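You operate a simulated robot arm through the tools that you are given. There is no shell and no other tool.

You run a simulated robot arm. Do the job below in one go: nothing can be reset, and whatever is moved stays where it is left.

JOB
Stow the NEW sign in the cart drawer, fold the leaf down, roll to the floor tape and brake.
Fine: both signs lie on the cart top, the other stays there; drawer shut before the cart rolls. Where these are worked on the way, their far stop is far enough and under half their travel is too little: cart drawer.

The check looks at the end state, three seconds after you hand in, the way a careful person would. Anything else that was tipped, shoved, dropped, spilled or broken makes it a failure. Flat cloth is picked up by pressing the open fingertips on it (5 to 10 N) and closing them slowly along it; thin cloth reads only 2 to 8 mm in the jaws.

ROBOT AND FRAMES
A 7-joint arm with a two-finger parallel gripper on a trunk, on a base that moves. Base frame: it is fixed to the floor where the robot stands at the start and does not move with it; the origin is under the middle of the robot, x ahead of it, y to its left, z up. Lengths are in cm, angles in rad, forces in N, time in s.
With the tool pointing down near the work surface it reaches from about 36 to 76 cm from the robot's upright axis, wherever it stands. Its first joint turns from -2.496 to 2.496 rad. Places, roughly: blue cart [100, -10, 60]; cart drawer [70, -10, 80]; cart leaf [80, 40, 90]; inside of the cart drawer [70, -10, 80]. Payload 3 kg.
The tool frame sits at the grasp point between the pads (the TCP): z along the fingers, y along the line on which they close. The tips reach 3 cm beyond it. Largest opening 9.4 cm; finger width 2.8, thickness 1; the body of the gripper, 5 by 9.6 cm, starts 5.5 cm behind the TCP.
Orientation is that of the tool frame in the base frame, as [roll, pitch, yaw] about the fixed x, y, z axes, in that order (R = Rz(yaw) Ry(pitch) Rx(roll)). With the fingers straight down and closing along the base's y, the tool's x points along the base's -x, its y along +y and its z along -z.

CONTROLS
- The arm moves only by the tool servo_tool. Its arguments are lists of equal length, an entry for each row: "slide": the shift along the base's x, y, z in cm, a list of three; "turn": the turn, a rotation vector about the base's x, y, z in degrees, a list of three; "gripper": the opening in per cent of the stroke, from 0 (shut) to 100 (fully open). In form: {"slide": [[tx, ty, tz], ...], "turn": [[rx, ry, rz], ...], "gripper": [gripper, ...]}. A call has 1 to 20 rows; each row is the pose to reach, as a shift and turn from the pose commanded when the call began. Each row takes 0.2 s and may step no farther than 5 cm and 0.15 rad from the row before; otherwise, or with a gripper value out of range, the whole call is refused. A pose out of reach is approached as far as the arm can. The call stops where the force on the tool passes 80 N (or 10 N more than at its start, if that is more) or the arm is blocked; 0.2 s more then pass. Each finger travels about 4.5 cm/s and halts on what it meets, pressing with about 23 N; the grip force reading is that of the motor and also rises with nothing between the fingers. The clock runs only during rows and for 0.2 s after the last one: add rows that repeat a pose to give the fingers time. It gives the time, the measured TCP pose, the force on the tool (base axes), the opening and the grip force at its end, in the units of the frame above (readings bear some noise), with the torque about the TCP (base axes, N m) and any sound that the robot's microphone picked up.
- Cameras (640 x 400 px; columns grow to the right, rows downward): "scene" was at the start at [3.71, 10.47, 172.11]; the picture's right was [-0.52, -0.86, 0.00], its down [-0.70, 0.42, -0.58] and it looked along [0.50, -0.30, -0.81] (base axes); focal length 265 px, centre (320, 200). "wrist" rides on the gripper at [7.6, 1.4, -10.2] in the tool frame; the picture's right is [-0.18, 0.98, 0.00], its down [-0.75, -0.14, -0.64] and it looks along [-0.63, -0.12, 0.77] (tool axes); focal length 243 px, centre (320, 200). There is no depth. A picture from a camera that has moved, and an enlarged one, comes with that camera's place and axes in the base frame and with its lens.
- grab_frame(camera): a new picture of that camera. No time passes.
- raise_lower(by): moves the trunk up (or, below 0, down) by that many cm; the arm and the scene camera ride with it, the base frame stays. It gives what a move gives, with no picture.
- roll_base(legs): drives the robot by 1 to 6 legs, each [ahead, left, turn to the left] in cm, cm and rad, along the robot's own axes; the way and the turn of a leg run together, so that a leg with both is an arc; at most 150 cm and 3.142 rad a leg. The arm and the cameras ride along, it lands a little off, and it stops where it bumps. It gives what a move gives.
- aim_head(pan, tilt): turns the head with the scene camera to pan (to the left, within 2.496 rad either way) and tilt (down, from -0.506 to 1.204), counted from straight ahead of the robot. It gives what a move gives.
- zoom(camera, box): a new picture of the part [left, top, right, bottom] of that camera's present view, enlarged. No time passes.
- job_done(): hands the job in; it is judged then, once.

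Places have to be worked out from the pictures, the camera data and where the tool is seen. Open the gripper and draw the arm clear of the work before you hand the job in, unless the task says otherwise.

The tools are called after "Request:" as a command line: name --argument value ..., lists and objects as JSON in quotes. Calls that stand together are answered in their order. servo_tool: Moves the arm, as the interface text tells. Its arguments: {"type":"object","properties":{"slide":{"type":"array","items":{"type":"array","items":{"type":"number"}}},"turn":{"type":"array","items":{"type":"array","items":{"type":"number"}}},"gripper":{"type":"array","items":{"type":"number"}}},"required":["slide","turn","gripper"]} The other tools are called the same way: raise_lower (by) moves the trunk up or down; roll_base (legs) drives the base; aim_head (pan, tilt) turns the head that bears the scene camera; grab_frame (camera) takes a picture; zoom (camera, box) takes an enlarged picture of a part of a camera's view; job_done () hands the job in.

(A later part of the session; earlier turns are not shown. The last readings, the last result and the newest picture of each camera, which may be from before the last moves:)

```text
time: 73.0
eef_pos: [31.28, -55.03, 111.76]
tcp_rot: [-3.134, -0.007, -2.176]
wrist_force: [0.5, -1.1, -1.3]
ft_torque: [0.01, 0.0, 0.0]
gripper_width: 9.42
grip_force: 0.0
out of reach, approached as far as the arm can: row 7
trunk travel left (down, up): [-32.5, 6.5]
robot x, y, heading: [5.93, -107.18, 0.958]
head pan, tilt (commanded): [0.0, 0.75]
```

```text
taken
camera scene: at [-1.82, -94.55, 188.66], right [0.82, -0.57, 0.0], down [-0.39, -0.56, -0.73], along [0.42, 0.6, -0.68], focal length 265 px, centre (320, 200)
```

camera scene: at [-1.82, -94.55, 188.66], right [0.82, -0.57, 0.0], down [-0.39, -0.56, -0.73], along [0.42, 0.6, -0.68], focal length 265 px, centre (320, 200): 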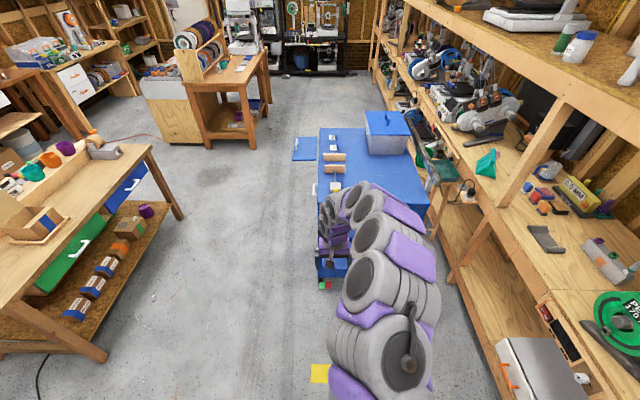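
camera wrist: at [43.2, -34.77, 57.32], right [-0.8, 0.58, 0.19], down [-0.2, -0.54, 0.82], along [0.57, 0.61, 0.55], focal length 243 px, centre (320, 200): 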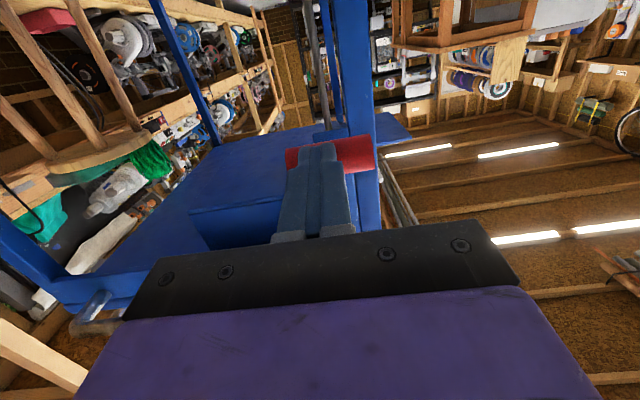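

The arm is tucked with the tool down at z 112. I drive round to the cart's front side: forward, left, forward along the front, then turn right to face it.

Request:
roll_base --legs '[[30, 0, 0], [0, 68, 0], [108, 0, 0], [0, 0, -1.569]]'

Request:
aim_head --pan 0.0 --tilt 0.85

Request:
grab_frame --camera "scene"

Request:
grab_frame --camera "wrist"

```text
time: 87.2
eef_pos: [84.55, 18.71, 111.72]
tcp_rot: [-3.132, -0.006, 2.545]
wrist_force: [-0.5, 0.1, -0.4]
ft_torque: [0.0, -0.02, 0.01]
gripper_width: 9.42
grip_force: 0.0
trunk travel left (down, up): [-32.5, 6.5]
robot x, y, heading: [31.79, 43.27, -0.598]
head pan, tilt (commanded): [0.0, 0.75]
```

```text
time: 87.8
eef_pos: [84.44, 18.96, 111.88]
tcp_rot: [-3.132, -0.005, 2.544]
wrist_force: [0.6, 0.5, -0.3]
ft_torque: [0.0, -0.01, 0.01]
gripper_width: 9.41
grip_force: 0.1
trunk travel left (down, up): [-32.5, 6.5]
robot x, y, heading: [32.08, 43.17, -0.595]
head pan, tilt (commanded): [0.0, 0.85]
```

```text
taken
camera scene: at [44.66, 51.91, 187.84], right [-0.56, -0.83, 0.0], down [-0.62, 0.42, -0.66], along [0.54, -0.37, -0.75], focal length 265 px, centre (320, 200)
```

scene: 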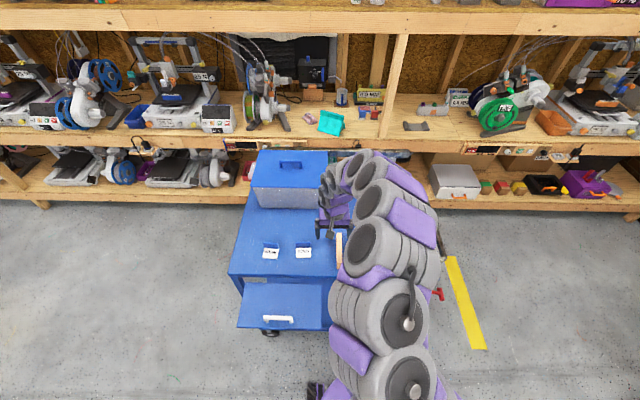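

```text
taken
camera wrist: at [79.06, 24.43, 122.06], right [0.7, 0.71, -0.01], down [0.55, -0.54, 0.64], along [0.45, -0.46, -0.77], focal length 243 px, centre (320, 200)
```

wrist: 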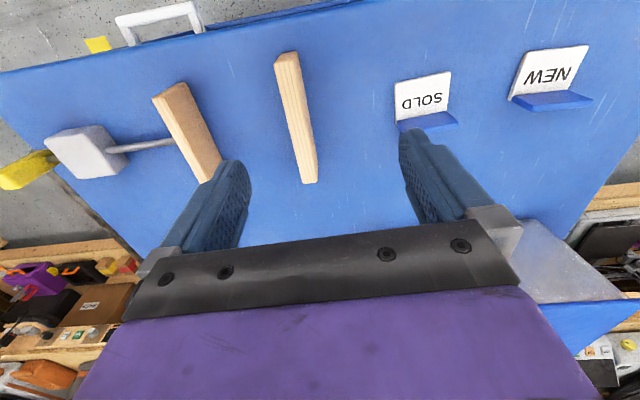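

I'm now facing the cart's front. I enlarge the signs and the leaf/drawer area.

Request:
zoom --camera "wrist" --box '[380, 20, 620, 170]'

Request:
zoom --camera "scene" --box '[220, 230, 380, 340]'

Request:
zoom --camera "wrist" --box '[60, 0, 340, 120]'

```text
2.67 times, centred on (500, 95) of wrist
camera zoom: at [79.06, 24.43, 122.06], right [0.7, 0.71, -0.01], down [0.55, -0.54, 0.64], along [0.45, -0.46, -0.77], focal length 647 px, centre (-160, 480)
```

zoom: 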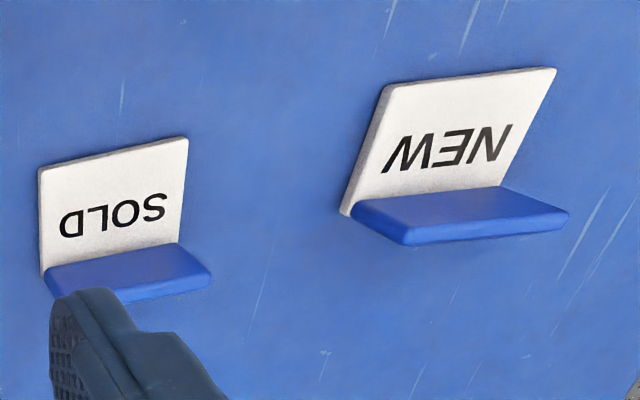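

```text
3.64 times, centred on (300, 285) of scene
camera zoom: at [44.66, 51.91, 187.84], right [-0.56, -0.83, 0.0], down [-0.62, 0.42, -0.66], along [0.54, -0.37, -0.75], focal length 964 px, centre (393, -109)
```

zoom: 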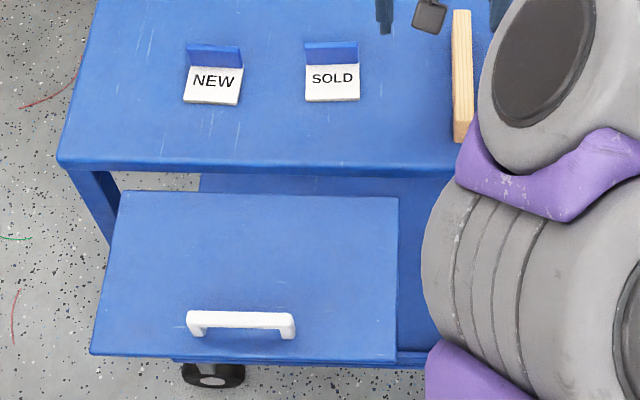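

```text
2.29 times, centred on (200, 60) of wrist
camera zoom: at [79.06, 24.43, 122.06], right [0.7, 0.71, -0.01], down [0.55, -0.54, 0.64], along [0.45, -0.46, -0.77], focal length 555 px, centre (594, 520)
```

zoom: 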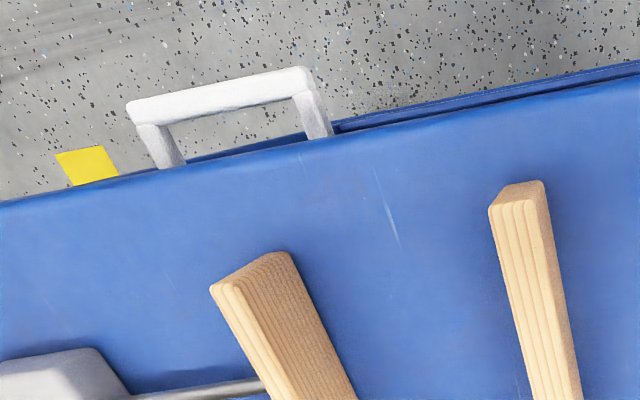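

I measured the cart top at about z 91.5, the NEW sign's text near [101,38] with a 3 cm upright blue tab behind it, and the drawer handle bar at about e1 44, e2 48.7, z 83 (≈[65,8,83]). I back off 15 cm, then turn the tool a quarter turn so it closes across the handle bar and move above the handle.

Request:
roll_base --legs '[[-15, 0, 0]]'

Request:
servo_tool --slide '[[-0.9, -1.6, -0.8], [-1.8, -3.2, -1.6], [-2.7, -4.8, -2.4], [-3.6, -6.4, -3.2], [-4.5, -8.0, -4.0], [-5.4, -9.6, -4.8], [-6.3, -11.2, -5.6], [-7.2, -12.8, -6.4], [-8.1, -14.4, -7.2], [-9, -16, -8], [-9.8, -17.3, -8.8]]' --turn '[[0, 0, -8.2], [0, 0, -16.4], [0, 0, -24.6], [0, 0, -32.8], [0, 0, -41], [0, 0, -49.2], [0, 0, -57.4], [0, 0, -65.6], [0, 0, -73.8], [0, 0, -82], [0, 0, -90]]' --gripper '[100, 100, 100, 100, 100, 100, 100, 100, 100, 100, 100]'

Request:
grab_frame --camera "wrist"

Request:
grab_frame --camera "scene"

```text
time: 89.2
eef_pos: [72.04, 27.4, 111.89]
tcp_rot: [-3.133, -0.007, 2.544]
wrist_force: [-0.8, 0.2, -0.8]
ft_torque: [-0.01, -0.02, 0.0]
gripper_width: 9.4
grip_force: 0.1
trunk travel left (down, up): [-32.5, 6.5]
robot x, y, heading: [19.9, 51.67, -0.599]
head pan, tilt (commanded): [0.0, 0.85]
```

```text
time: 91.6
eef_pos: [62.14, 9.78, 103.1]
tcp_rot: [-3.131, -0.005, 0.973]
wrist_force: [-0.2, -1.2, 0.5]
ft_torque: [0.0, 0.0, -0.02]
gripper_width: 9.42
grip_force: 0.1
trunk travel left (down, up): [-32.5, 6.5]
robot x, y, heading: [20.02, 51.35, -0.6]
head pan, tilt (commanded): [0.0, 0.85]
```

```text
taken
camera wrist: at [67.72, 15.29, 113.31], right [0.71, -0.71, -0.01], down [-0.54, -0.55, 0.64], along [-0.46, -0.45, -0.77], focal length 243 px, centre (320, 200)
```

wrist: 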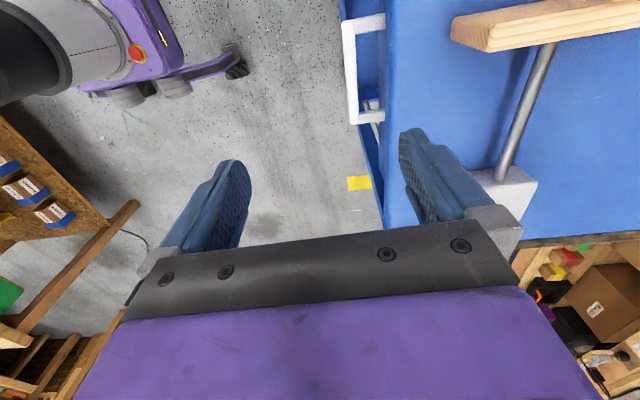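

```text
taken
camera scene: at [32.31, 59.99, 187.86], right [-0.57, -0.82, 0.0], down [-0.62, 0.43, -0.66], along [0.54, -0.37, -0.75], focal length 265 px, centre (320, 200)
```

scene: 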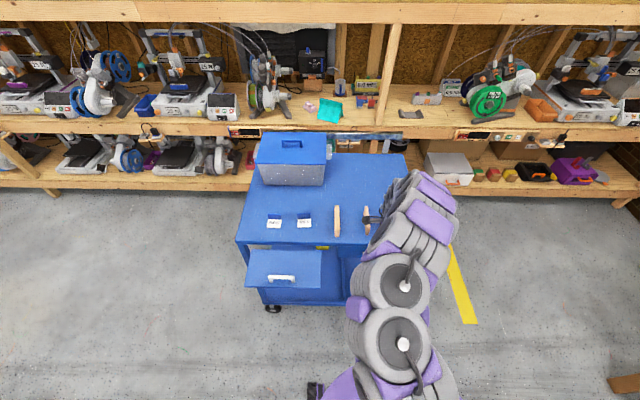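

The handle bar is at about z 84 with its ends at e1 39–49. I tilt the tool 40° toward the cart, narrow the opening, and go to a pre-grasp point 8 cm out from the bar.

Request:
servo_tool --slide '[[-0.2, 0.5, -2.4], [-0.5, 1.0, -4.8], [-0.7, 1.5, -7.2], [-1.0, 2.0, -9.5], [-1.2, 2.5, -11.8], [-1.2, 2.5, -11.8]]' --turn '[[-4.6, -6.56, 0], [-9.2, -13.1, 0], [-13.8, -19.7, 0], [-18.4, -26.2, 0], [-23, -32.8, 0], [-23, -32.8, 0]]' --gripper '[85, 70, 55, 40, 38, 38]'

Request:
grab_frame --camera "wrist"

Request:
grab_frame --camera "scene"

```text
time: 93.2
eef_pos: [58.24, 10.86, 90.74]
tcp_rot: [2.493, 0.002, 0.789]
wrist_force: [0.8, -1.1, 0.6]
ft_torque: [-0.01, 0.01, 0.04]
gripper_width: 3.56
grip_force: 0.0
out of reach, approached as far as the arm can: row 3, 4
trunk travel left (down, up): [-32.5, 6.5]
robot x, y, heading: [19.69, 51.7, -0.602]
head pan, tilt (commanded): [0.0, 0.85]
stopped in row 6: the arm was blocked; the commanded pose is now the measured one
```

```text
taken
camera wrist: at [60.11, 19.8, 99.77], right [0.43, -0.68, 0.59], down [-0.89, -0.18, 0.43], along [-0.18, -0.71, -0.68], focal length 243 px, centre (320, 200)
```

wrist: 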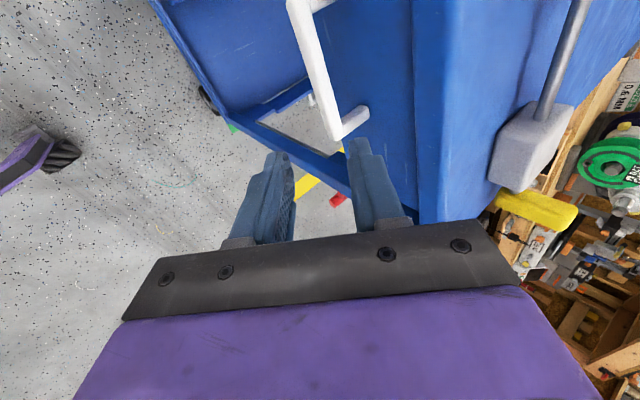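

```text
taken
camera scene: at [32.27, 60.2, 187.86], right [-0.57, -0.82, 0.0], down [-0.62, 0.43, -0.66], along [0.54, -0.37, -0.75], focal length 265 px, centre (320, 200)
```

scene: 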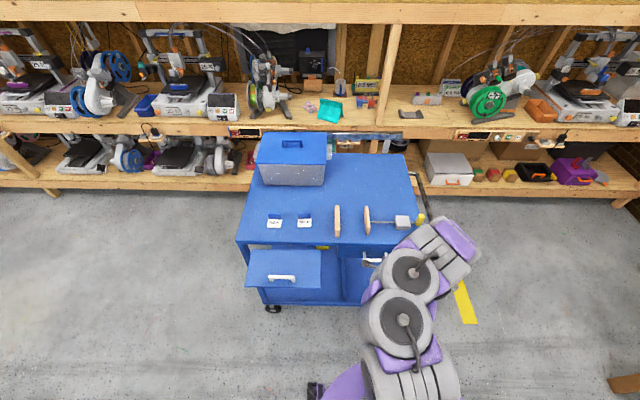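

The arm was stopped by a joint limit because the shoulder is high (no contact force). I lift the tool, lower the trunk by the same amount, and correct the small yaw error.

Request:
servo_tool --slide '[[0, 0, 4], [0, 0, 8], [-0.5, 0.5, 12], [-1, 1, 15]]' --turn '[[0, 0, 0], [0, 0, 0], [0, 0, 0], [0, 0, 0]]' --gripper '[38, 38, 38, 38]'

Request:
raise_lower --by -15

Request:
servo_tool --slide '[[0, 0, 0], [0, 0, 0]]' --turn '[[0, 0, 5.2], [0, 0, 10.4]]' --gripper '[38, 38]'

Request:
grab_frame --camera "wrist"

Request:
grab_frame --camera "scene"

```text
time: 94.2
eef_pos: [57.3, 11.88, 105.71]
tcp_rot: [2.492, 0.0, 0.791]
wrist_force: [-0.6, -0.2, -0.2]
ft_torque: [0.01, -0.02, 0.0]
gripper_width: 3.57
grip_force: 0.2
trunk travel left (down, up): [-32.5, 6.5]
robot x, y, heading: [19.79, 51.41, -0.601]
head pan, tilt (commanded): [0.0, 0.85]
```

```text
time: 96.0
eef_pos: [57.34, 11.78, 90.65]
tcp_rot: [2.495, -0.001, 0.789]
wrist_force: [-0.1, 0.9, 1.0]
ft_torque: [0.02, -0.04, -0.01]
gripper_width: 3.58
grip_force: 0.0
trunk travel left (down, up): [-17.5, 21.5]
robot x, y, heading: [19.92, 51.22, -0.604]
head pan, tilt (commanded): [0.0, 0.85]
```

```text
time: 96.5
eef_pos: [57.26, 11.64, 90.62]
tcp_rot: [2.493, 0.001, 0.973]
wrist_force: [0.2, -0.2, -0.5]
ft_torque: [0.0, 0.0, 0.03]
gripper_width: 3.57
grip_force: 0.1
trunk travel left (down, up): [-17.5, 21.5]
robot x, y, heading: [19.52, 51.61, -0.598]
head pan, tilt (commanded): [0.0, 0.85]
```

```text
taken
camera wrist: at [57.39, 20.9, 99.6], right [0.54, -0.59, 0.59], down [-0.84, -0.34, 0.43], along [-0.05, -0.73, -0.68], focal length 243 px, centre (320, 200)
```

wrist: 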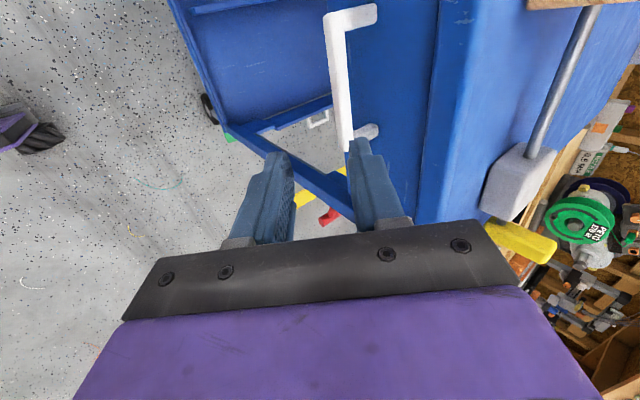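

```text
taken
camera scene: at [32.06, 60.0, 172.88], right [-0.57, -0.82, 0.0], down [-0.62, 0.43, -0.66], along [0.54, -0.37, -0.75], focal length 265 px, centre (320, 200)
```

scene: 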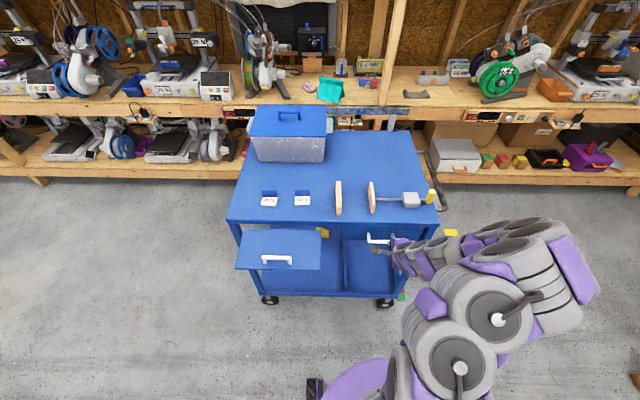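

Good view now: the handle is just ahead of the gripper. I line up with the bar (e1 44.5) on the approach line.

Request:
servo_tool --slide '[[2, -0.2, -0.6], [4.0, -0.4, -1.2]]' --turn '[[0, 0, 0], [0, 0, 0]]' --gripper '[38, 38]'

Request:
grab_frame --camera "wrist"

Request:
zoom --camera "scene" --box '[320, 200, 440, 290]'

```text
time: 97.2
eef_pos: [61.25, 11.44, 89.38]
tcp_rot: [2.493, -0.001, 0.971]
wrist_force: [0.0, -0.8, 0.2]
ft_torque: [0.03, -0.01, 0.01]
gripper_width: 3.55
grip_force: 0.0
trunk travel left (down, up): [-17.5, 21.5]
robot x, y, heading: [20.02, 51.77, -0.606]
head pan, tilt (commanded): [0.0, 0.85]
```

```text
taken
camera wrist: at [61.48, 20.63, 98.37], right [0.54, -0.59, 0.59], down [-0.84, -0.34, 0.43], along [-0.05, -0.73, -0.68], focal length 243 px, centre (320, 200)
```

wrist: 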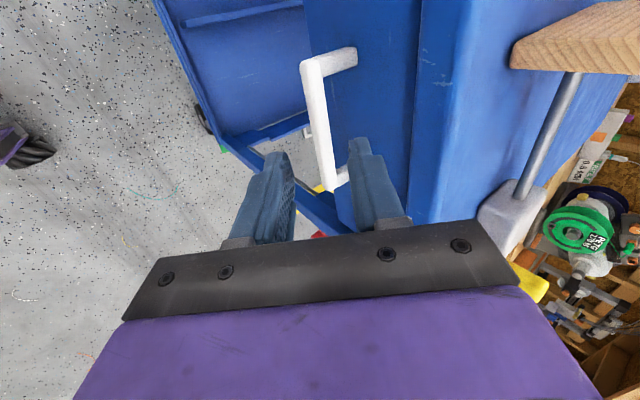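

```text
4.44 times, centred on (380, 245) of scene
camera zoom: at [32.26, 60.12, 172.86], right [-0.57, -0.82, 0.0], down [-0.62, 0.43, -0.66], along [0.54, -0.37, -0.75], focal length 1179 px, centre (53, 0)
```

zoom: 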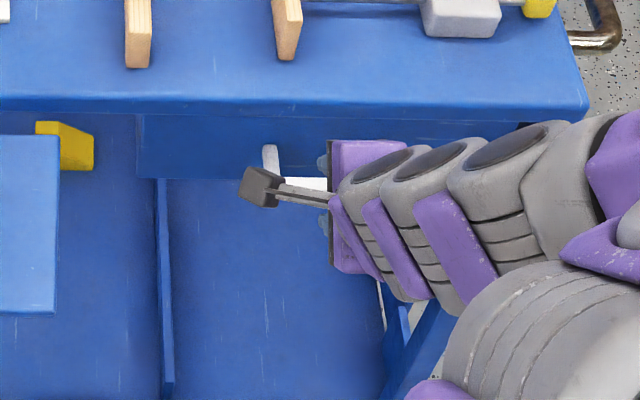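

The bar lies between the open fingers. I advance 6 cm along the finger direction and close on the bar.

Request:
servo_tool --slide '[[1.0, -0.7, -1.6], [2.0, -1.4, -3.2], [2.95, -2.07, -4.8], [2.95, -2.07, -4.8], [2.95, -2.07, -4.8], [2.95, -2.07, -4.8], [2.95, -2.07, -4.8]]' --turn '[[0, 0, 0], [0, 0, 0], [0, 0, 0], [0, 0, 0], [0, 0, 0], [0, 0, 0], [0, 0, 0]]' --gripper '[38, 38, 38, 25, 10, 0, 0]'

Request:
grab_frame --camera "wrist"

```text
time: 98.8
eef_pos: [64.17, 9.28, 84.58]
tcp_rot: [2.492, -0.001, 0.971]
wrist_force: [2.4, 0.8, 7.0]
ft_torque: [0.83, -0.69, -0.86]
gripper_width: 1.79
grip_force: 44.7
trunk travel left (down, up): [-17.5, 21.5]
robot x, y, heading: [20.09, 51.77, -0.597]
head pan, tilt (commanded): [0.0, 0.85]
```

```text
taken
camera wrist: at [64.32, 18.56, 93.55], right [0.54, -0.59, 0.59], down [-0.84, -0.34, 0.43], along [-0.05, -0.73, -0.68], focal length 243 px, centre (320, 200)
```

wrist: 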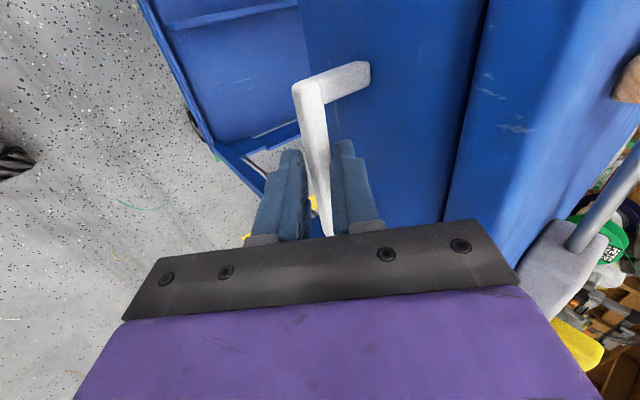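

The bar is gripped (1.8 cm). I pull the drawer open by rolling the base straight back in steps.

Request:
roll_base --legs '[[-8, 0, 0]]'

Request:
grab_frame --camera "wrist"

Request:
zoom --camera "scene" --box '[220, 150, 460, 310]'

```text
time: 99.8
eef_pos: [57.73, 13.99, 84.5]
tcp_rot: [2.494, 0.001, 0.973]
wrist_force: [3.3, 6.4, 9.8]
ft_torque: [0.99, -0.85, -0.45]
gripper_width: 1.81
grip_force: 44.9
trunk travel left (down, up): [-17.5, 21.5]
robot x, y, heading: [13.32, 55.77, -0.605]
head pan, tilt (commanded): [0.0, 0.85]
```

```text
taken
camera wrist: at [57.88, 23.21, 93.55], right [0.54, -0.59, 0.59], down [-0.84, -0.34, 0.43], along [-0.05, -0.73, -0.68], focal length 243 px, centre (320, 200)
```

wrist: 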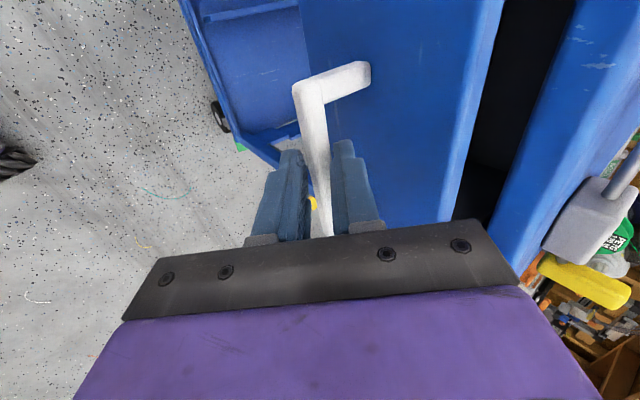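

```text
2.50 times, centred on (340, 230) of scene
camera zoom: at [25.66, 64.87, 172.86], right [-0.57, -0.82, 0.0], down [-0.62, 0.42, -0.66], along [0.54, -0.37, -0.75], focal length 663 px, centre (270, 125)
```

zoom: 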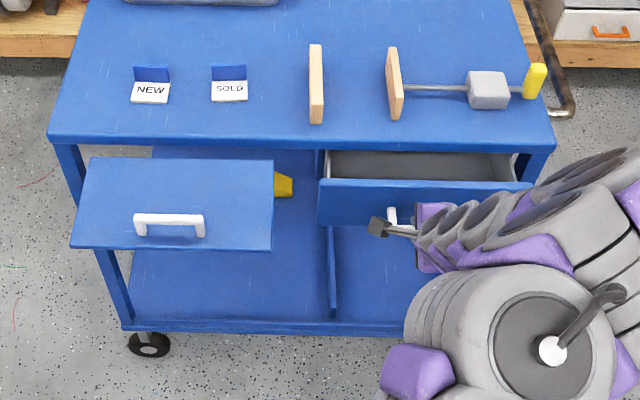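

The drawer is opening smoothly. I keep pulling toward its stop.

Request:
roll_base --legs '[[-8, 0, 0]]'

Request:
roll_base --legs '[[-6, 0, 0]]'

Request:
grab_frame --camera "wrist"

Request:
zoom --camera "scene" --box '[220, 150, 460, 310]'

```text
time: 100.8
eef_pos: [51.17, 18.69, 84.59]
tcp_rot: [2.494, 0.002, 0.976]
wrist_force: [7.1, 10.2, 2.1]
ft_torque: [1.17, -0.84, -0.38]
gripper_width: 1.81
grip_force: 44.9
trunk travel left (down, up): [-17.5, 21.5]
robot x, y, heading: [6.99, 60.51, -0.602]
head pan, tilt (commanded): [0.0, 0.85]
```

```text
time: 101.8
eef_pos: [46.48, 21.94, 84.79]
tcp_rot: [2.489, 0.004, 0.98]
wrist_force: [56.5, -15.5, 11.9]
ft_torque: [0.11, -1.56, -0.8]
gripper_width: 1.84
grip_force: 44.7
trunk travel left (down, up): [-17.5, 21.5]
robot x, y, heading: [1.92, 63.82, -0.599]
head pan, tilt (commanded): [0.0, 0.85]
```

```text
taken
camera wrist: at [46.67, 31.17, 93.65], right [0.55, -0.59, 0.6], down [-0.84, -0.34, 0.43], along [-0.05, -0.73, -0.68], focal length 243 px, centre (320, 200)
```

wrist: 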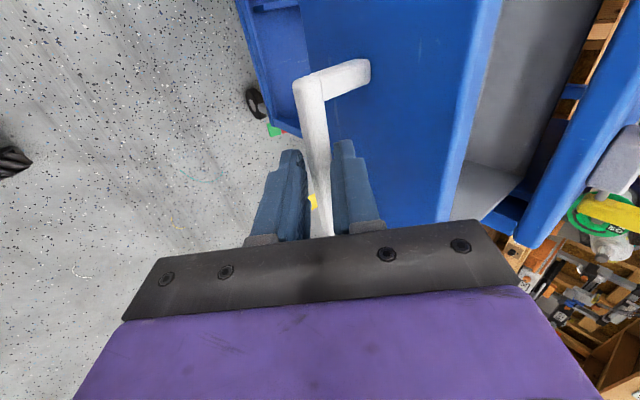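

```text
2.50 times, centred on (340, 230) of scene
camera zoom: at [15.21, 72.74, 172.79], right [-0.56, -0.83, 0.0], down [-0.63, 0.42, -0.65], along [0.54, -0.37, -0.76], focal length 663 px, centre (270, 125)
```

zoom: 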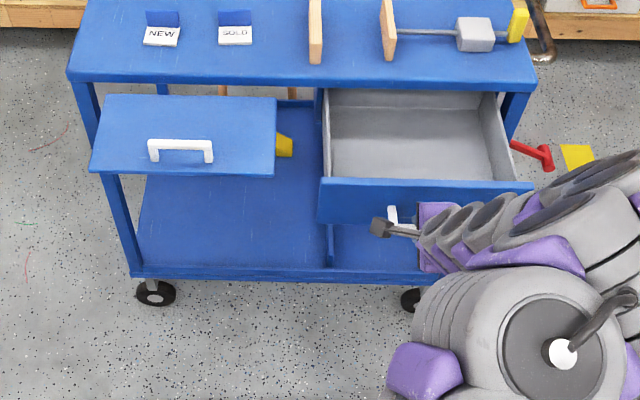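

The force rose to about 58 N: the drawer is at its stop, about 22 cm open, and empty inside. I relax the pull, open the fingers, retract along the finger direction and lift clear.

Request:
servo_tool --slide '[[0.5, -0.35, 0], [0.5, -0.35, 0], [0.5, -0.35, 0], [0.5, -0.35, 0], [-1.2, 0.85, 2.4], [-2.5, 1.7, 4.8], [-2.5, 1.7, 9.5], [-2.5, 1.7, 14], [-2.5, 1.7, 18.5], [-2.5, 1.7, 23]]' --turn '[[0, 0, 0], [0, 0, 0], [0, 0, 0], [0, 0, 0], [0, 0, 0], [0, 0, 0], [0, 0, 0], [0, 0, 0], [0, 0, 0], [0, 0, 0]]' --gripper '[0, 20, 40, 40, 40, 40, 40, 40, 40, 40]'

Request:
grab_frame --camera "wrist"

Request:
grab_frame --camera "scene"

```text
time: 104.0
eef_pos: [43.31, 23.75, 108.27]
tcp_rot: [2.483, -0.002, 0.98]
wrist_force: [-0.5, 0.0, -0.6]
ft_torque: [0.0, 0.0, 0.0]
gripper_width: 3.77
grip_force: 0.1
trunk travel left (down, up): [-17.5, 21.5]
robot x, y, heading: [1.86, 64.31, -0.6]
head pan, tilt (commanded): [0.0, 0.85]
```

```text
taken
camera wrist: at [43.33, 32.97, 117.12], right [0.54, -0.59, 0.6], down [-0.84, -0.34, 0.42], along [-0.04, -0.73, -0.68], focal length 243 px, centre (320, 200)
```

wrist: 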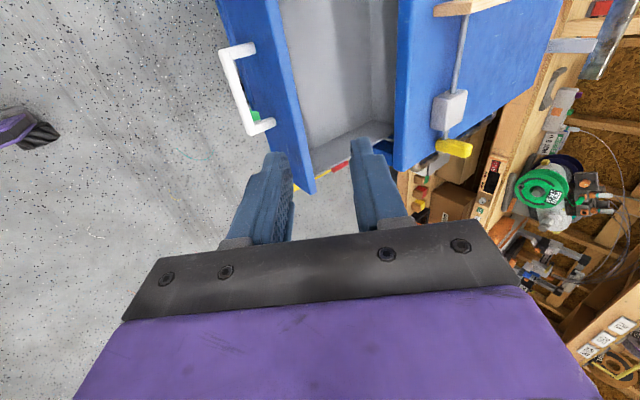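

```text
taken
camera scene: at [14.02, 72.67, 172.86], right [-0.56, -0.83, 0.0], down [-0.62, 0.42, -0.66], along [0.54, -0.37, -0.75], focal length 265 px, centre (320, 200)
```

scene: 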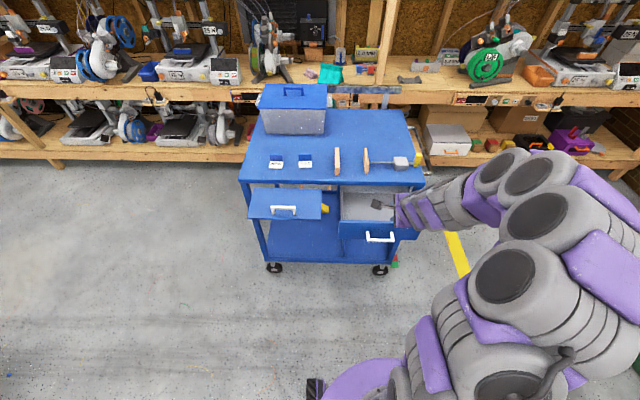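

The drawer is open and free. I bring the tool back to vertical (fingers now closing front-to-back) and drive left and forward toward the NEW sign.

Request:
servo_tool --slide '[[0, 0, 1], [0, 0, 2], [0, 0, 3], [0, 0, 4], [0, 0, 5]]' --turn '[[4.33, 6.17, 0], [8.65, 12.35, 0], [13, 18.5, 0], [17.3, 24.7, 0], [21.6, 30.9, 0]]' --gripper '[50, 60, 60, 60, 60]'

Request:
roll_base --legs '[[33, 33, 0]]'

Request:
grab_frame --camera "wrist"

Request:
grab_frame --camera "scene"

```text
time: 105.2
eef_pos: [43.75, 23.35, 112.98]
tcp_rot: [-3.141, -0.011, 0.974]
wrist_force: [-0.1, 0.5, 0.4]
ft_torque: [-0.01, 0.03, -0.03]
gripper_width: 5.65
grip_force: 0.1
trunk travel left (down, up): [-17.5, 21.5]
robot x, y, heading: [1.78, 63.89, -0.6]
head pan, tilt (commanded): [0.0, 0.85]
```

```text
time: 108.0
eef_pos: [89.68, 31.83, 112.9]
tcp_rot: [-3.141, -0.019, 0.977]
wrist_force: [-0.1, 0.1, 0.6]
ft_torque: [-0.03, -0.01, 0.01]
gripper_width: 5.63
grip_force: 0.2
trunk travel left (down, up): [-17.5, 21.5]
robot x, y, heading: [48.2, 72.33, -0.593]
head pan, tilt (commanded): [0.0, 0.85]
```

```text
taken
camera wrist: at [95.14, 37.14, 123.18], right [0.71, -0.7, 0.0], down [-0.54, -0.56, 0.63], along [-0.44, -0.45, -0.78], focal length 243 px, centre (320, 200)
```

wrist: 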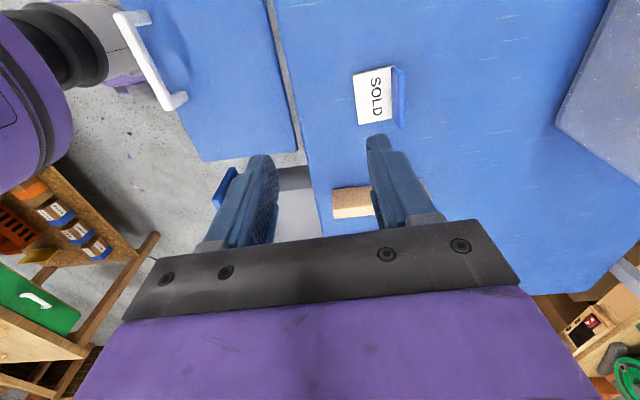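

```text
taken
camera scene: at [60.0, 80.23, 172.95], right [-0.56, -0.83, -0.01], down [-0.62, 0.43, -0.66], along [0.55, -0.37, -0.75], focal length 265 px, centre (320, 200)
```

scene: 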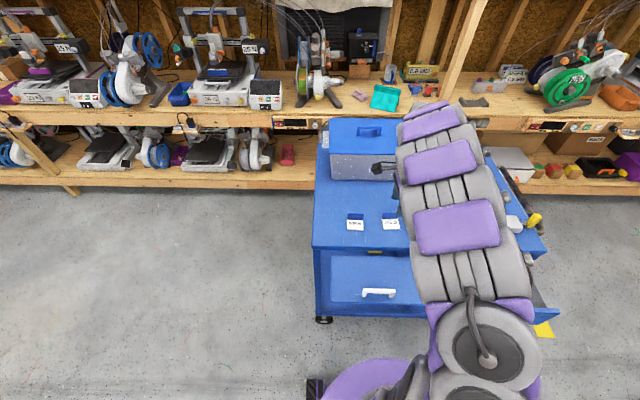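

SOLD is under the camera now; NEW is farther left. I move the tool above the NEW sign's tab (about [103.4, 36.3]) at z 106 and look straight down at it.

Request:
servo_tool --slide '[[3.5, 1.2, -1.5], [7, 2.3, -3], [10.4, 3.4, -4.5], [13.7, 4.5, -6], [13.7, 4.5, -6]]' --turn '[[0, 0, 0], [0, 0, 0], [0, 0, 0], [0, 0, 0], [0, 0, 0]]' --gripper '[60, 60, 60, 60, 60]'

Request:
grab_frame --camera "wrist"

Request:
zoom --camera "wrist" --box '[220, 0, 460, 150]'

```text
time: 109.2
eef_pos: [104.03, 37.39, 107.29]
tcp_rot: [3.138, -0.005, 0.979]
wrist_force: [0.2, 0.5, 0.5]
ft_torque: [-0.01, 0.01, -0.01]
gripper_width: 5.68
grip_force: 0.0
trunk travel left (down, up): [-17.5, 21.5]
robot x, y, heading: [47.8, 72.63, -0.597]
head pan, tilt (commanded): [0.0, 0.85]
```

```text
taken
camera wrist: at [109.33, 42.92, 117.53], right [0.71, -0.7, 0.0], down [-0.54, -0.55, 0.64], along [-0.45, -0.45, -0.77], focal length 243 px, centre (320, 200)
```

wrist: 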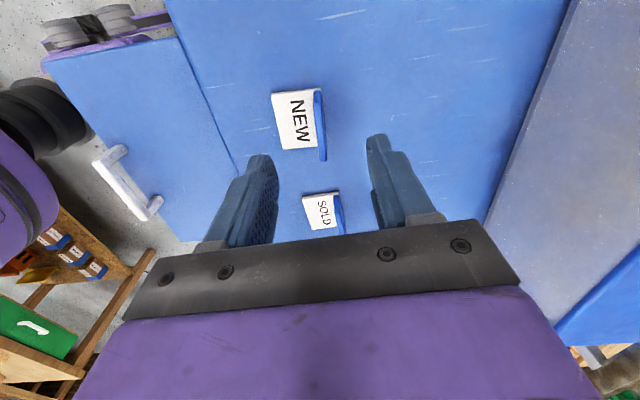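

```text
2.67 times, centred on (340, 75) of wrist
camera zoom: at [109.33, 42.92, 117.53], right [0.71, -0.7, 0.0], down [-0.54, -0.55, 0.64], along [-0.45, -0.45, -0.77], focal length 647 px, centre (267, 533)
```

zoom: 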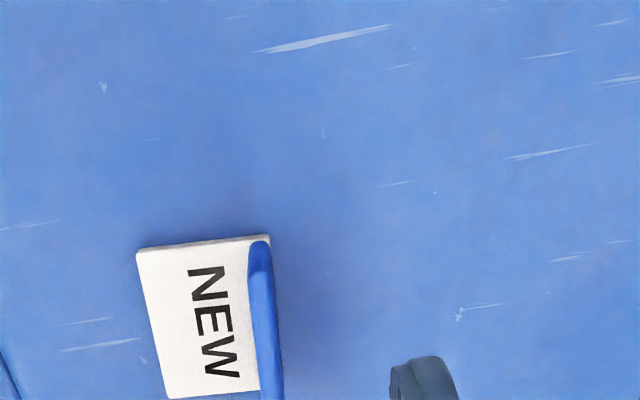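

The sign's tab centre is at about [102.5, 36.1], turned ~6° from the tool. I align, descend to just above the tab and check.

Request:
servo_tool --slide '[[-0.8, -0.6, -2.5], [-1.5, -1.3, -5], [-1.5, -1.3, -7]]' --turn '[[0, 0, -3], [0, 0, -6.5], [0, 0, -6.5]]' --gripper '[60, 60, 60]'

Request:
grab_frame --camera "wrist"

Request:
zoom --camera "wrist" --box '[220, 60, 460, 210]'

```text
time: 110.0
eef_pos: [102.26, 35.68, 100.06]
tcp_rot: [3.138, -0.011, 0.865]
wrist_force: [-0.4, 0.7, 1.1]
ft_torque: [0.0, 0.02, 0.02]
gripper_width: 5.62
grip_force: 0.0
trunk travel left (down, up): [-17.5, 21.5]
robot x, y, heading: [48.49, 72.8, -0.593]
head pan, tilt (commanded): [0.0, 0.85]
```

```text
taken
camera wrist: at [108.29, 40.49, 110.37], right [0.63, -0.78, 0.0], down [-0.6, -0.49, 0.63], along [-0.49, -0.4, -0.77], focal length 243 px, centre (320, 200)
```

wrist: 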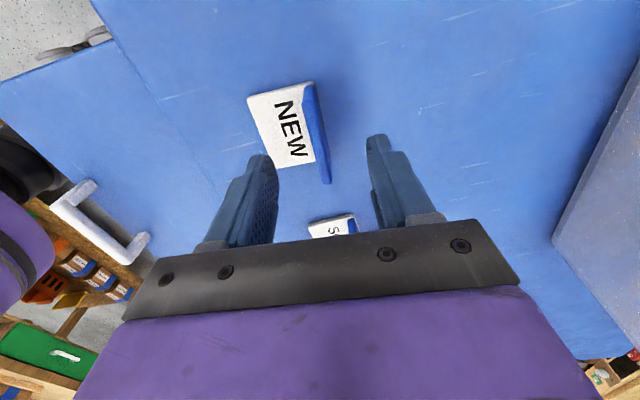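

```text
2.67 times, centred on (340, 135) of wrist
camera zoom: at [108.29, 40.49, 110.37], right [0.63, -0.78, 0.0], down [-0.6, -0.49, 0.63], along [-0.49, -0.4, -0.77], focal length 647 px, centre (267, 373)
```

zoom: 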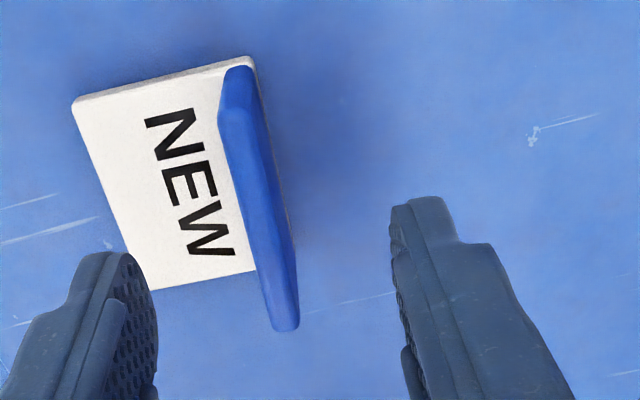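

The tool is aligned with the tab. I enlarge to check the tab's place between the fingers.

Request:
zoom --camera "wrist" --box '[240, 70, 400, 190]'

```text
3.33 times, centred on (320, 130) of wrist
camera zoom: at [108.29, 40.49, 110.37], right [0.63, -0.78, 0.0], down [-0.6, -0.49, 0.63], along [-0.49, -0.4, -0.77], focal length 809 px, centre (320, 433)
```

zoom: 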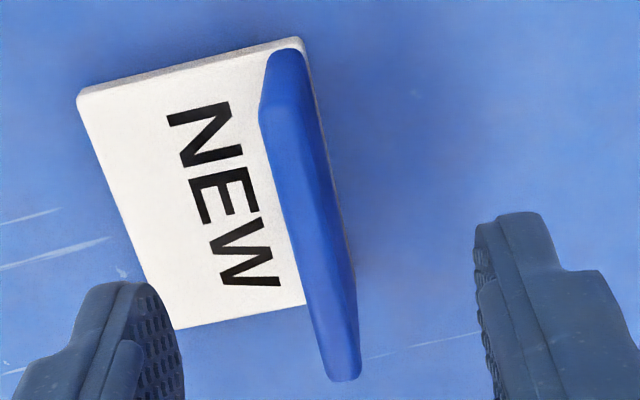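

The tab is centred between the fingers within 2–3 mm. I descend 4.2 cm (tips just above the white base) and close slowly.

Request:
servo_tool --slide '[[0, 0, -2.1], [0, 0, -4.2], [0, 0, -4.2], [0, 0, -4.2], [0, 0, -4.2], [0, 0, -4.2], [0, 0, -4.2], [0, 0, -4.2]]' --turn '[[0, 0, 0], [0, 0, 0], [0, 0, 0], [0, 0, 0], [0, 0, 0], [0, 0, 0], [0, 0, 0], [0, 0, 0]]' --gripper '[60, 60, 45, 30, 18, 8, 0, 0]'

Request:
grab_frame --camera "wrist"

```text
time: 111.8
eef_pos: [102.01, 35.76, 96.02]
tcp_rot: [3.14, -0.011, 0.865]
wrist_force: [-1.2, 0.7, -0.3]
ft_torque: [0.01, 0.03, 0.0]
gripper_width: 1.14
grip_force: 23.5
trunk travel left (down, up): [-17.5, 21.5]
robot x, y, heading: [48.65, 72.31, -0.6]
head pan, tilt (commanded): [0.0, 0.85]
```

```text
taken
camera wrist: at [108.07, 40.53, 106.25], right [0.63, -0.78, 0.0], down [-0.6, -0.49, 0.63], along [-0.49, -0.4, -0.77], focal length 243 px, centre (320, 200)
```

wrist: 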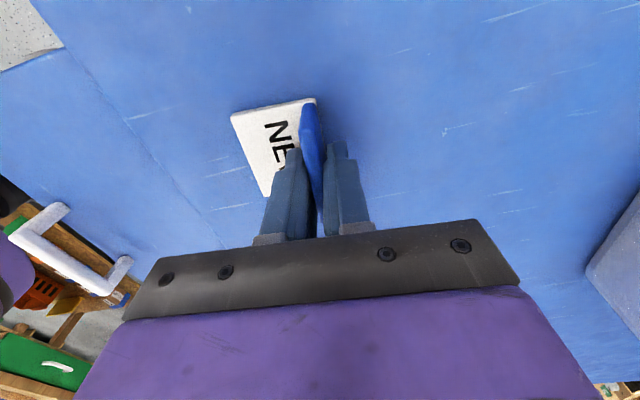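

The tab is gripped (1.1 cm thick). I lift 15 cm and verify that the sign comes along.

Request:
servo_tool --slide '[[0, 0, 2], [0, 0, 5], [0, 0, 8], [0, 0, 11], [0, 0, 14]]' --turn '[[0, 0, 0], [0, 0, 0], [0, 0, 0], [0, 0, 0], [0, 0, 0]]' --gripper '[0, 0, 0, 0, 0]'

Request:
grab_frame --camera "wrist"

Request:
grab_frame --camera "scene"

```text
time: 113.0
eef_pos: [102.39, 35.75, 109.79]
tcp_rot: [3.139, -0.011, 0.865]
wrist_force: [0.3, 0.2, 0.0]
ft_torque: [-0.01, 0.0, 0.02]
gripper_width: 0.01
grip_force: 22.6
trunk travel left (down, up): [-17.5, 21.5]
robot x, y, heading: [48.17, 72.5, -0.594]
head pan, tilt (commanded): [0.0, 0.85]
```

```text
taken
camera wrist: at [108.26, 40.59, 120.15], right [0.63, -0.78, 0.0], down [-0.6, -0.49, 0.63], along [-0.49, -0.4, -0.77], focal length 243 px, centre (320, 200)
```

wrist: 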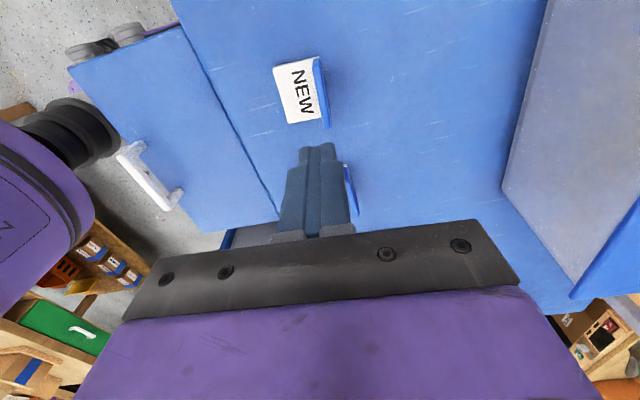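

```text
taken
camera scene: at [60.64, 81.29, 172.85], right [-0.56, -0.83, 0.0], down [-0.62, 0.42, -0.66], along [0.54, -0.37, -0.75], focal length 265 px, centre (320, 200)
```

scene: 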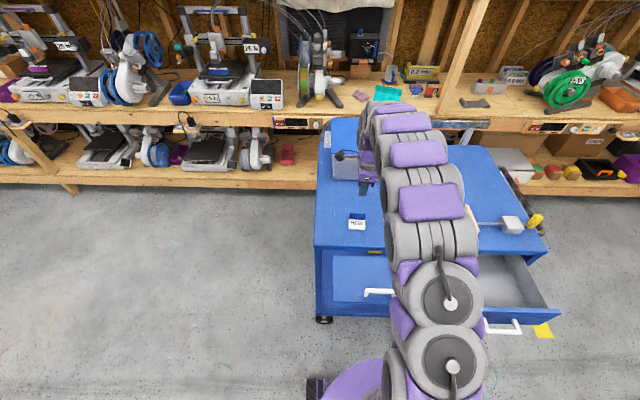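

The sign slipped out on lifting and still stands on the top. I look closely at its present place and the tab's shape before trying again.

Request:
zoom --camera "wrist" --box '[250, 40, 370, 130]'

Request:
zoom --camera "scene" --box '[325, 195, 395, 245]'

```text
4.44 times, centred on (310, 85) of wrist
camera zoom: at [108.26, 40.59, 120.15], right [0.63, -0.78, 0.0], down [-0.6, -0.49, 0.63], along [-0.49, -0.4, -0.77], focal length 1078 px, centre (364, 711)
```

zoom: 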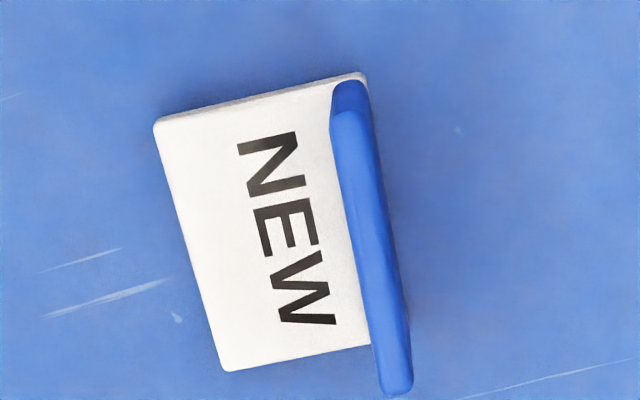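

```text
8.00 times, centred on (360, 220) of scene
camera zoom: at [60.64, 81.29, 172.85], right [-0.56, -0.83, 0.0], down [-0.62, 0.42, -0.66], along [0.54, -0.37, -0.75], focal length 2122 px, centre (0, 40)
```

zoom: 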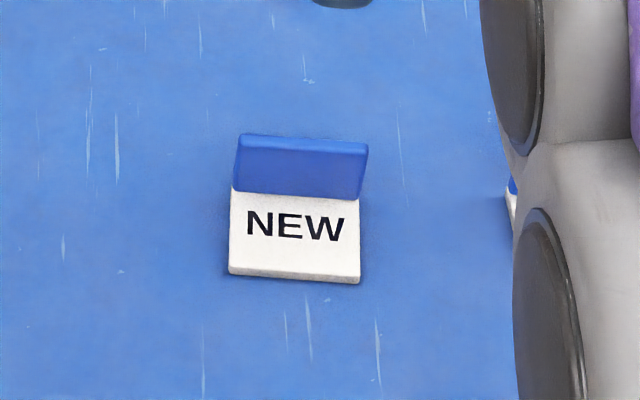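

The tab is about 1 cm thick with a rounded top edge, so my grip was too shallow. I open, go down about 0.8 cm deeper, close, wait, and then lift slowly.

Request:
servo_tool --slide '[[0.3, 0.1, -2], [0.3, 0.1, -5], [0.3, 0.1, -9], [0.3, 0.1, -12], [0.3, 0.1, -13.6], [0.3, 0.1, -14.4], [0.3, 0.1, -14.4]]' --turn '[[0, 0, 0], [0, 0, 0], [0, 0, 0], [0, 0, 0], [0, 0, 0], [0, 0, 0], [0, 0, 0]]' --gripper '[20, 45, 45, 45, 45, 45, 45]'

Request:
grab_frame --camera "wrist"

```text
time: 114.7
eef_pos: [102.53, 35.69, 95.76]
tcp_rot: [3.134, -0.01, 0.867]
wrist_force: [-1.2, 0.3, 29.8]
ft_torque: [0.36, 0.72, 0.0]
gripper_width: 4.25
grip_force: 0.3
trunk travel left (down, up): [-17.5, 21.5]
robot x, y, heading: [48.52, 72.04, -0.595]
head pan, tilt (commanded): [0.0, 0.85]
```

```text
taken
camera wrist: at [108.42, 40.62, 106.02], right [0.63, -0.78, 0.01], down [-0.6, -0.48, 0.63], along [-0.49, -0.4, -0.77], focal length 243 px, centre (320, 200)
```

wrist: 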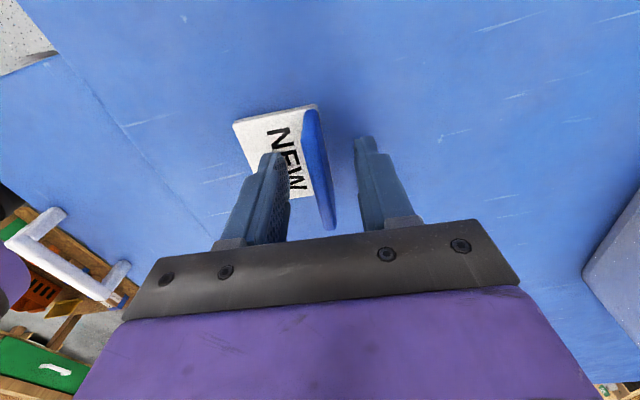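

The front fingertip already touches the white base at TCP z 95.8, so depth is fine. I raise 0.3 cm, close and hold for over a second, then check the grip before lifting.

Request:
servo_tool --slide '[[0, 0, 0.5], [0, 0, 0.5], [0, 0, 0.5], [0, 0, 0.5], [0, 0, 0.5], [0, 0, 0.5], [0, 0, 0.5], [0, 0, 0.5], [0, 0, 0.5]]' --turn '[[0, 0, 0], [0, 0, 0], [0, 0, 0], [0, 0, 0], [0, 0, 0], [0, 0, 0], [0, 0, 0], [0, 0, 0], [0, 0, 0]]' --gripper '[35, 25, 15, 5, 0, 0, 0, 0, 0]'

Request:
zoom --camera "wrist" --box '[220, 80, 400, 240]'

Request:
servo_tool --slide '[[0, 0, 0.3], [0, 0, 0.6], [0, 0, 0.9], [0, 0, 1.2]]' --turn '[[0, 0, 0], [0, 0, 0], [0, 0, 0], [0, 0, 0]]' --gripper '[0, 0, 0, 0]'

Request:
zoom --camera "wrist" --box '[220, 80, 400, 240]'

```text
time: 116.7
eef_pos: [102.54, 35.73, 95.93]
tcp_rot: [3.141, -0.01, 0.866]
wrist_force: [-0.8, -0.3, 0.1]
ft_torque: [0.0, -0.02, 0.0]
gripper_width: 1.13
grip_force: 22.8
trunk travel left (down, up): [-17.5, 21.5]
robot x, y, heading: [48.3, 72.53, -0.594]
head pan, tilt (commanded): [0.0, 0.85]
```

```text
2.50 times, centred on (310, 160) of wrist
camera zoom: at [108.55, 40.58, 106.2], right [0.63, -0.78, 0.0], down [-0.6, -0.49, 0.63], along [-0.49, -0.4, -0.77], focal length 606 px, centre (345, 300)
```

zoom: 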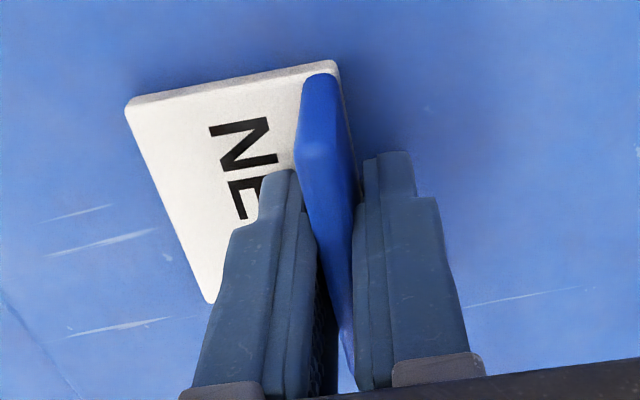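

```text
time: 117.7
eef_pos: [102.52, 35.8, 97.2]
tcp_rot: [3.14, -0.01, 0.863]
wrist_force: [0.5, 0.6, -0.1]
ft_torque: [0.0, -0.02, 0.0]
gripper_width: 1.14
grip_force: 22.7
trunk travel left (down, up): [-17.5, 21.5]
robot x, y, heading: [48.13, 72.24, -0.597]
head pan, tilt (commanded): [0.0, 0.85]
```

```text
2.50 times, centred on (310, 160) of wrist
camera zoom: at [108.46, 40.64, 107.41], right [0.63, -0.78, 0.0], down [-0.6, -0.49, 0.63], along [-0.49, -0.4, -0.77], focal length 606 px, centre (345, 300)
```

zoom: 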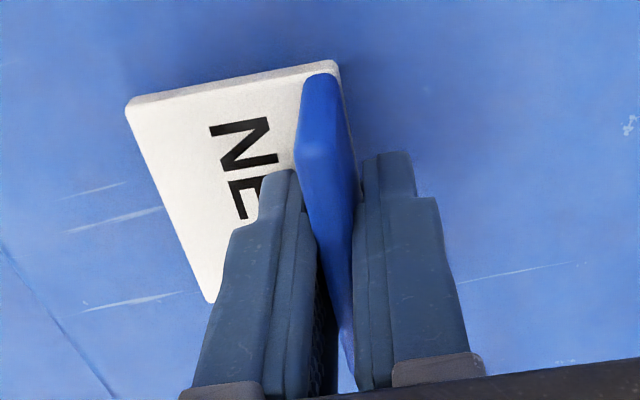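

The sign now rises with the gripper (same place in the fingers, background shifted). I keep lifting gently.

Request:
servo_tool --slide '[[0, 0, 0.5], [0, 0, 1.2], [0, 0, 2], [0, 0, 3], [0, 0, 4], [0, 0, 5], [0, 0, 6], [0, 0, 7], [0, 0, 8], [0, 0, 9], [0, 0, 10]]' --turn '[[0, 0, 0], [0, 0, 0], [0, 0, 0], [0, 0, 0], [0, 0, 0], [0, 0, 0], [0, 0, 0], [0, 0, 0], [0, 0, 0], [0, 0, 0], [0, 0, 0]]' --gripper '[0, 0, 0, 0, 0, 0, 0, 0, 0, 0, 0]'

Request:
grab_frame --camera "wrist"

```text
time: 120.0
eef_pos: [102.49, 35.85, 107.09]
tcp_rot: [3.14, -0.01, 0.864]
wrist_force: [0.3, 0.0, 0.7]
ft_torque: [-0.03, 0.03, -0.02]
gripper_width: 1.14
grip_force: 22.9
trunk travel left (down, up): [-17.5, 21.5]
robot x, y, heading: [48.0, 72.66, -0.592]
head pan, tilt (commanded): [0.0, 0.85]
```

```text
taken
camera wrist: at [108.49, 40.69, 117.41], right [0.63, -0.78, 0.0], down [-0.6, -0.49, 0.63], along [-0.49, -0.4, -0.77], focal length 243 px, centre (320, 200)
```

wrist: 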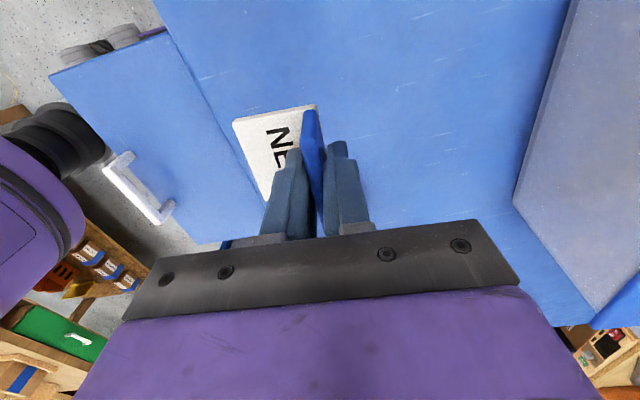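

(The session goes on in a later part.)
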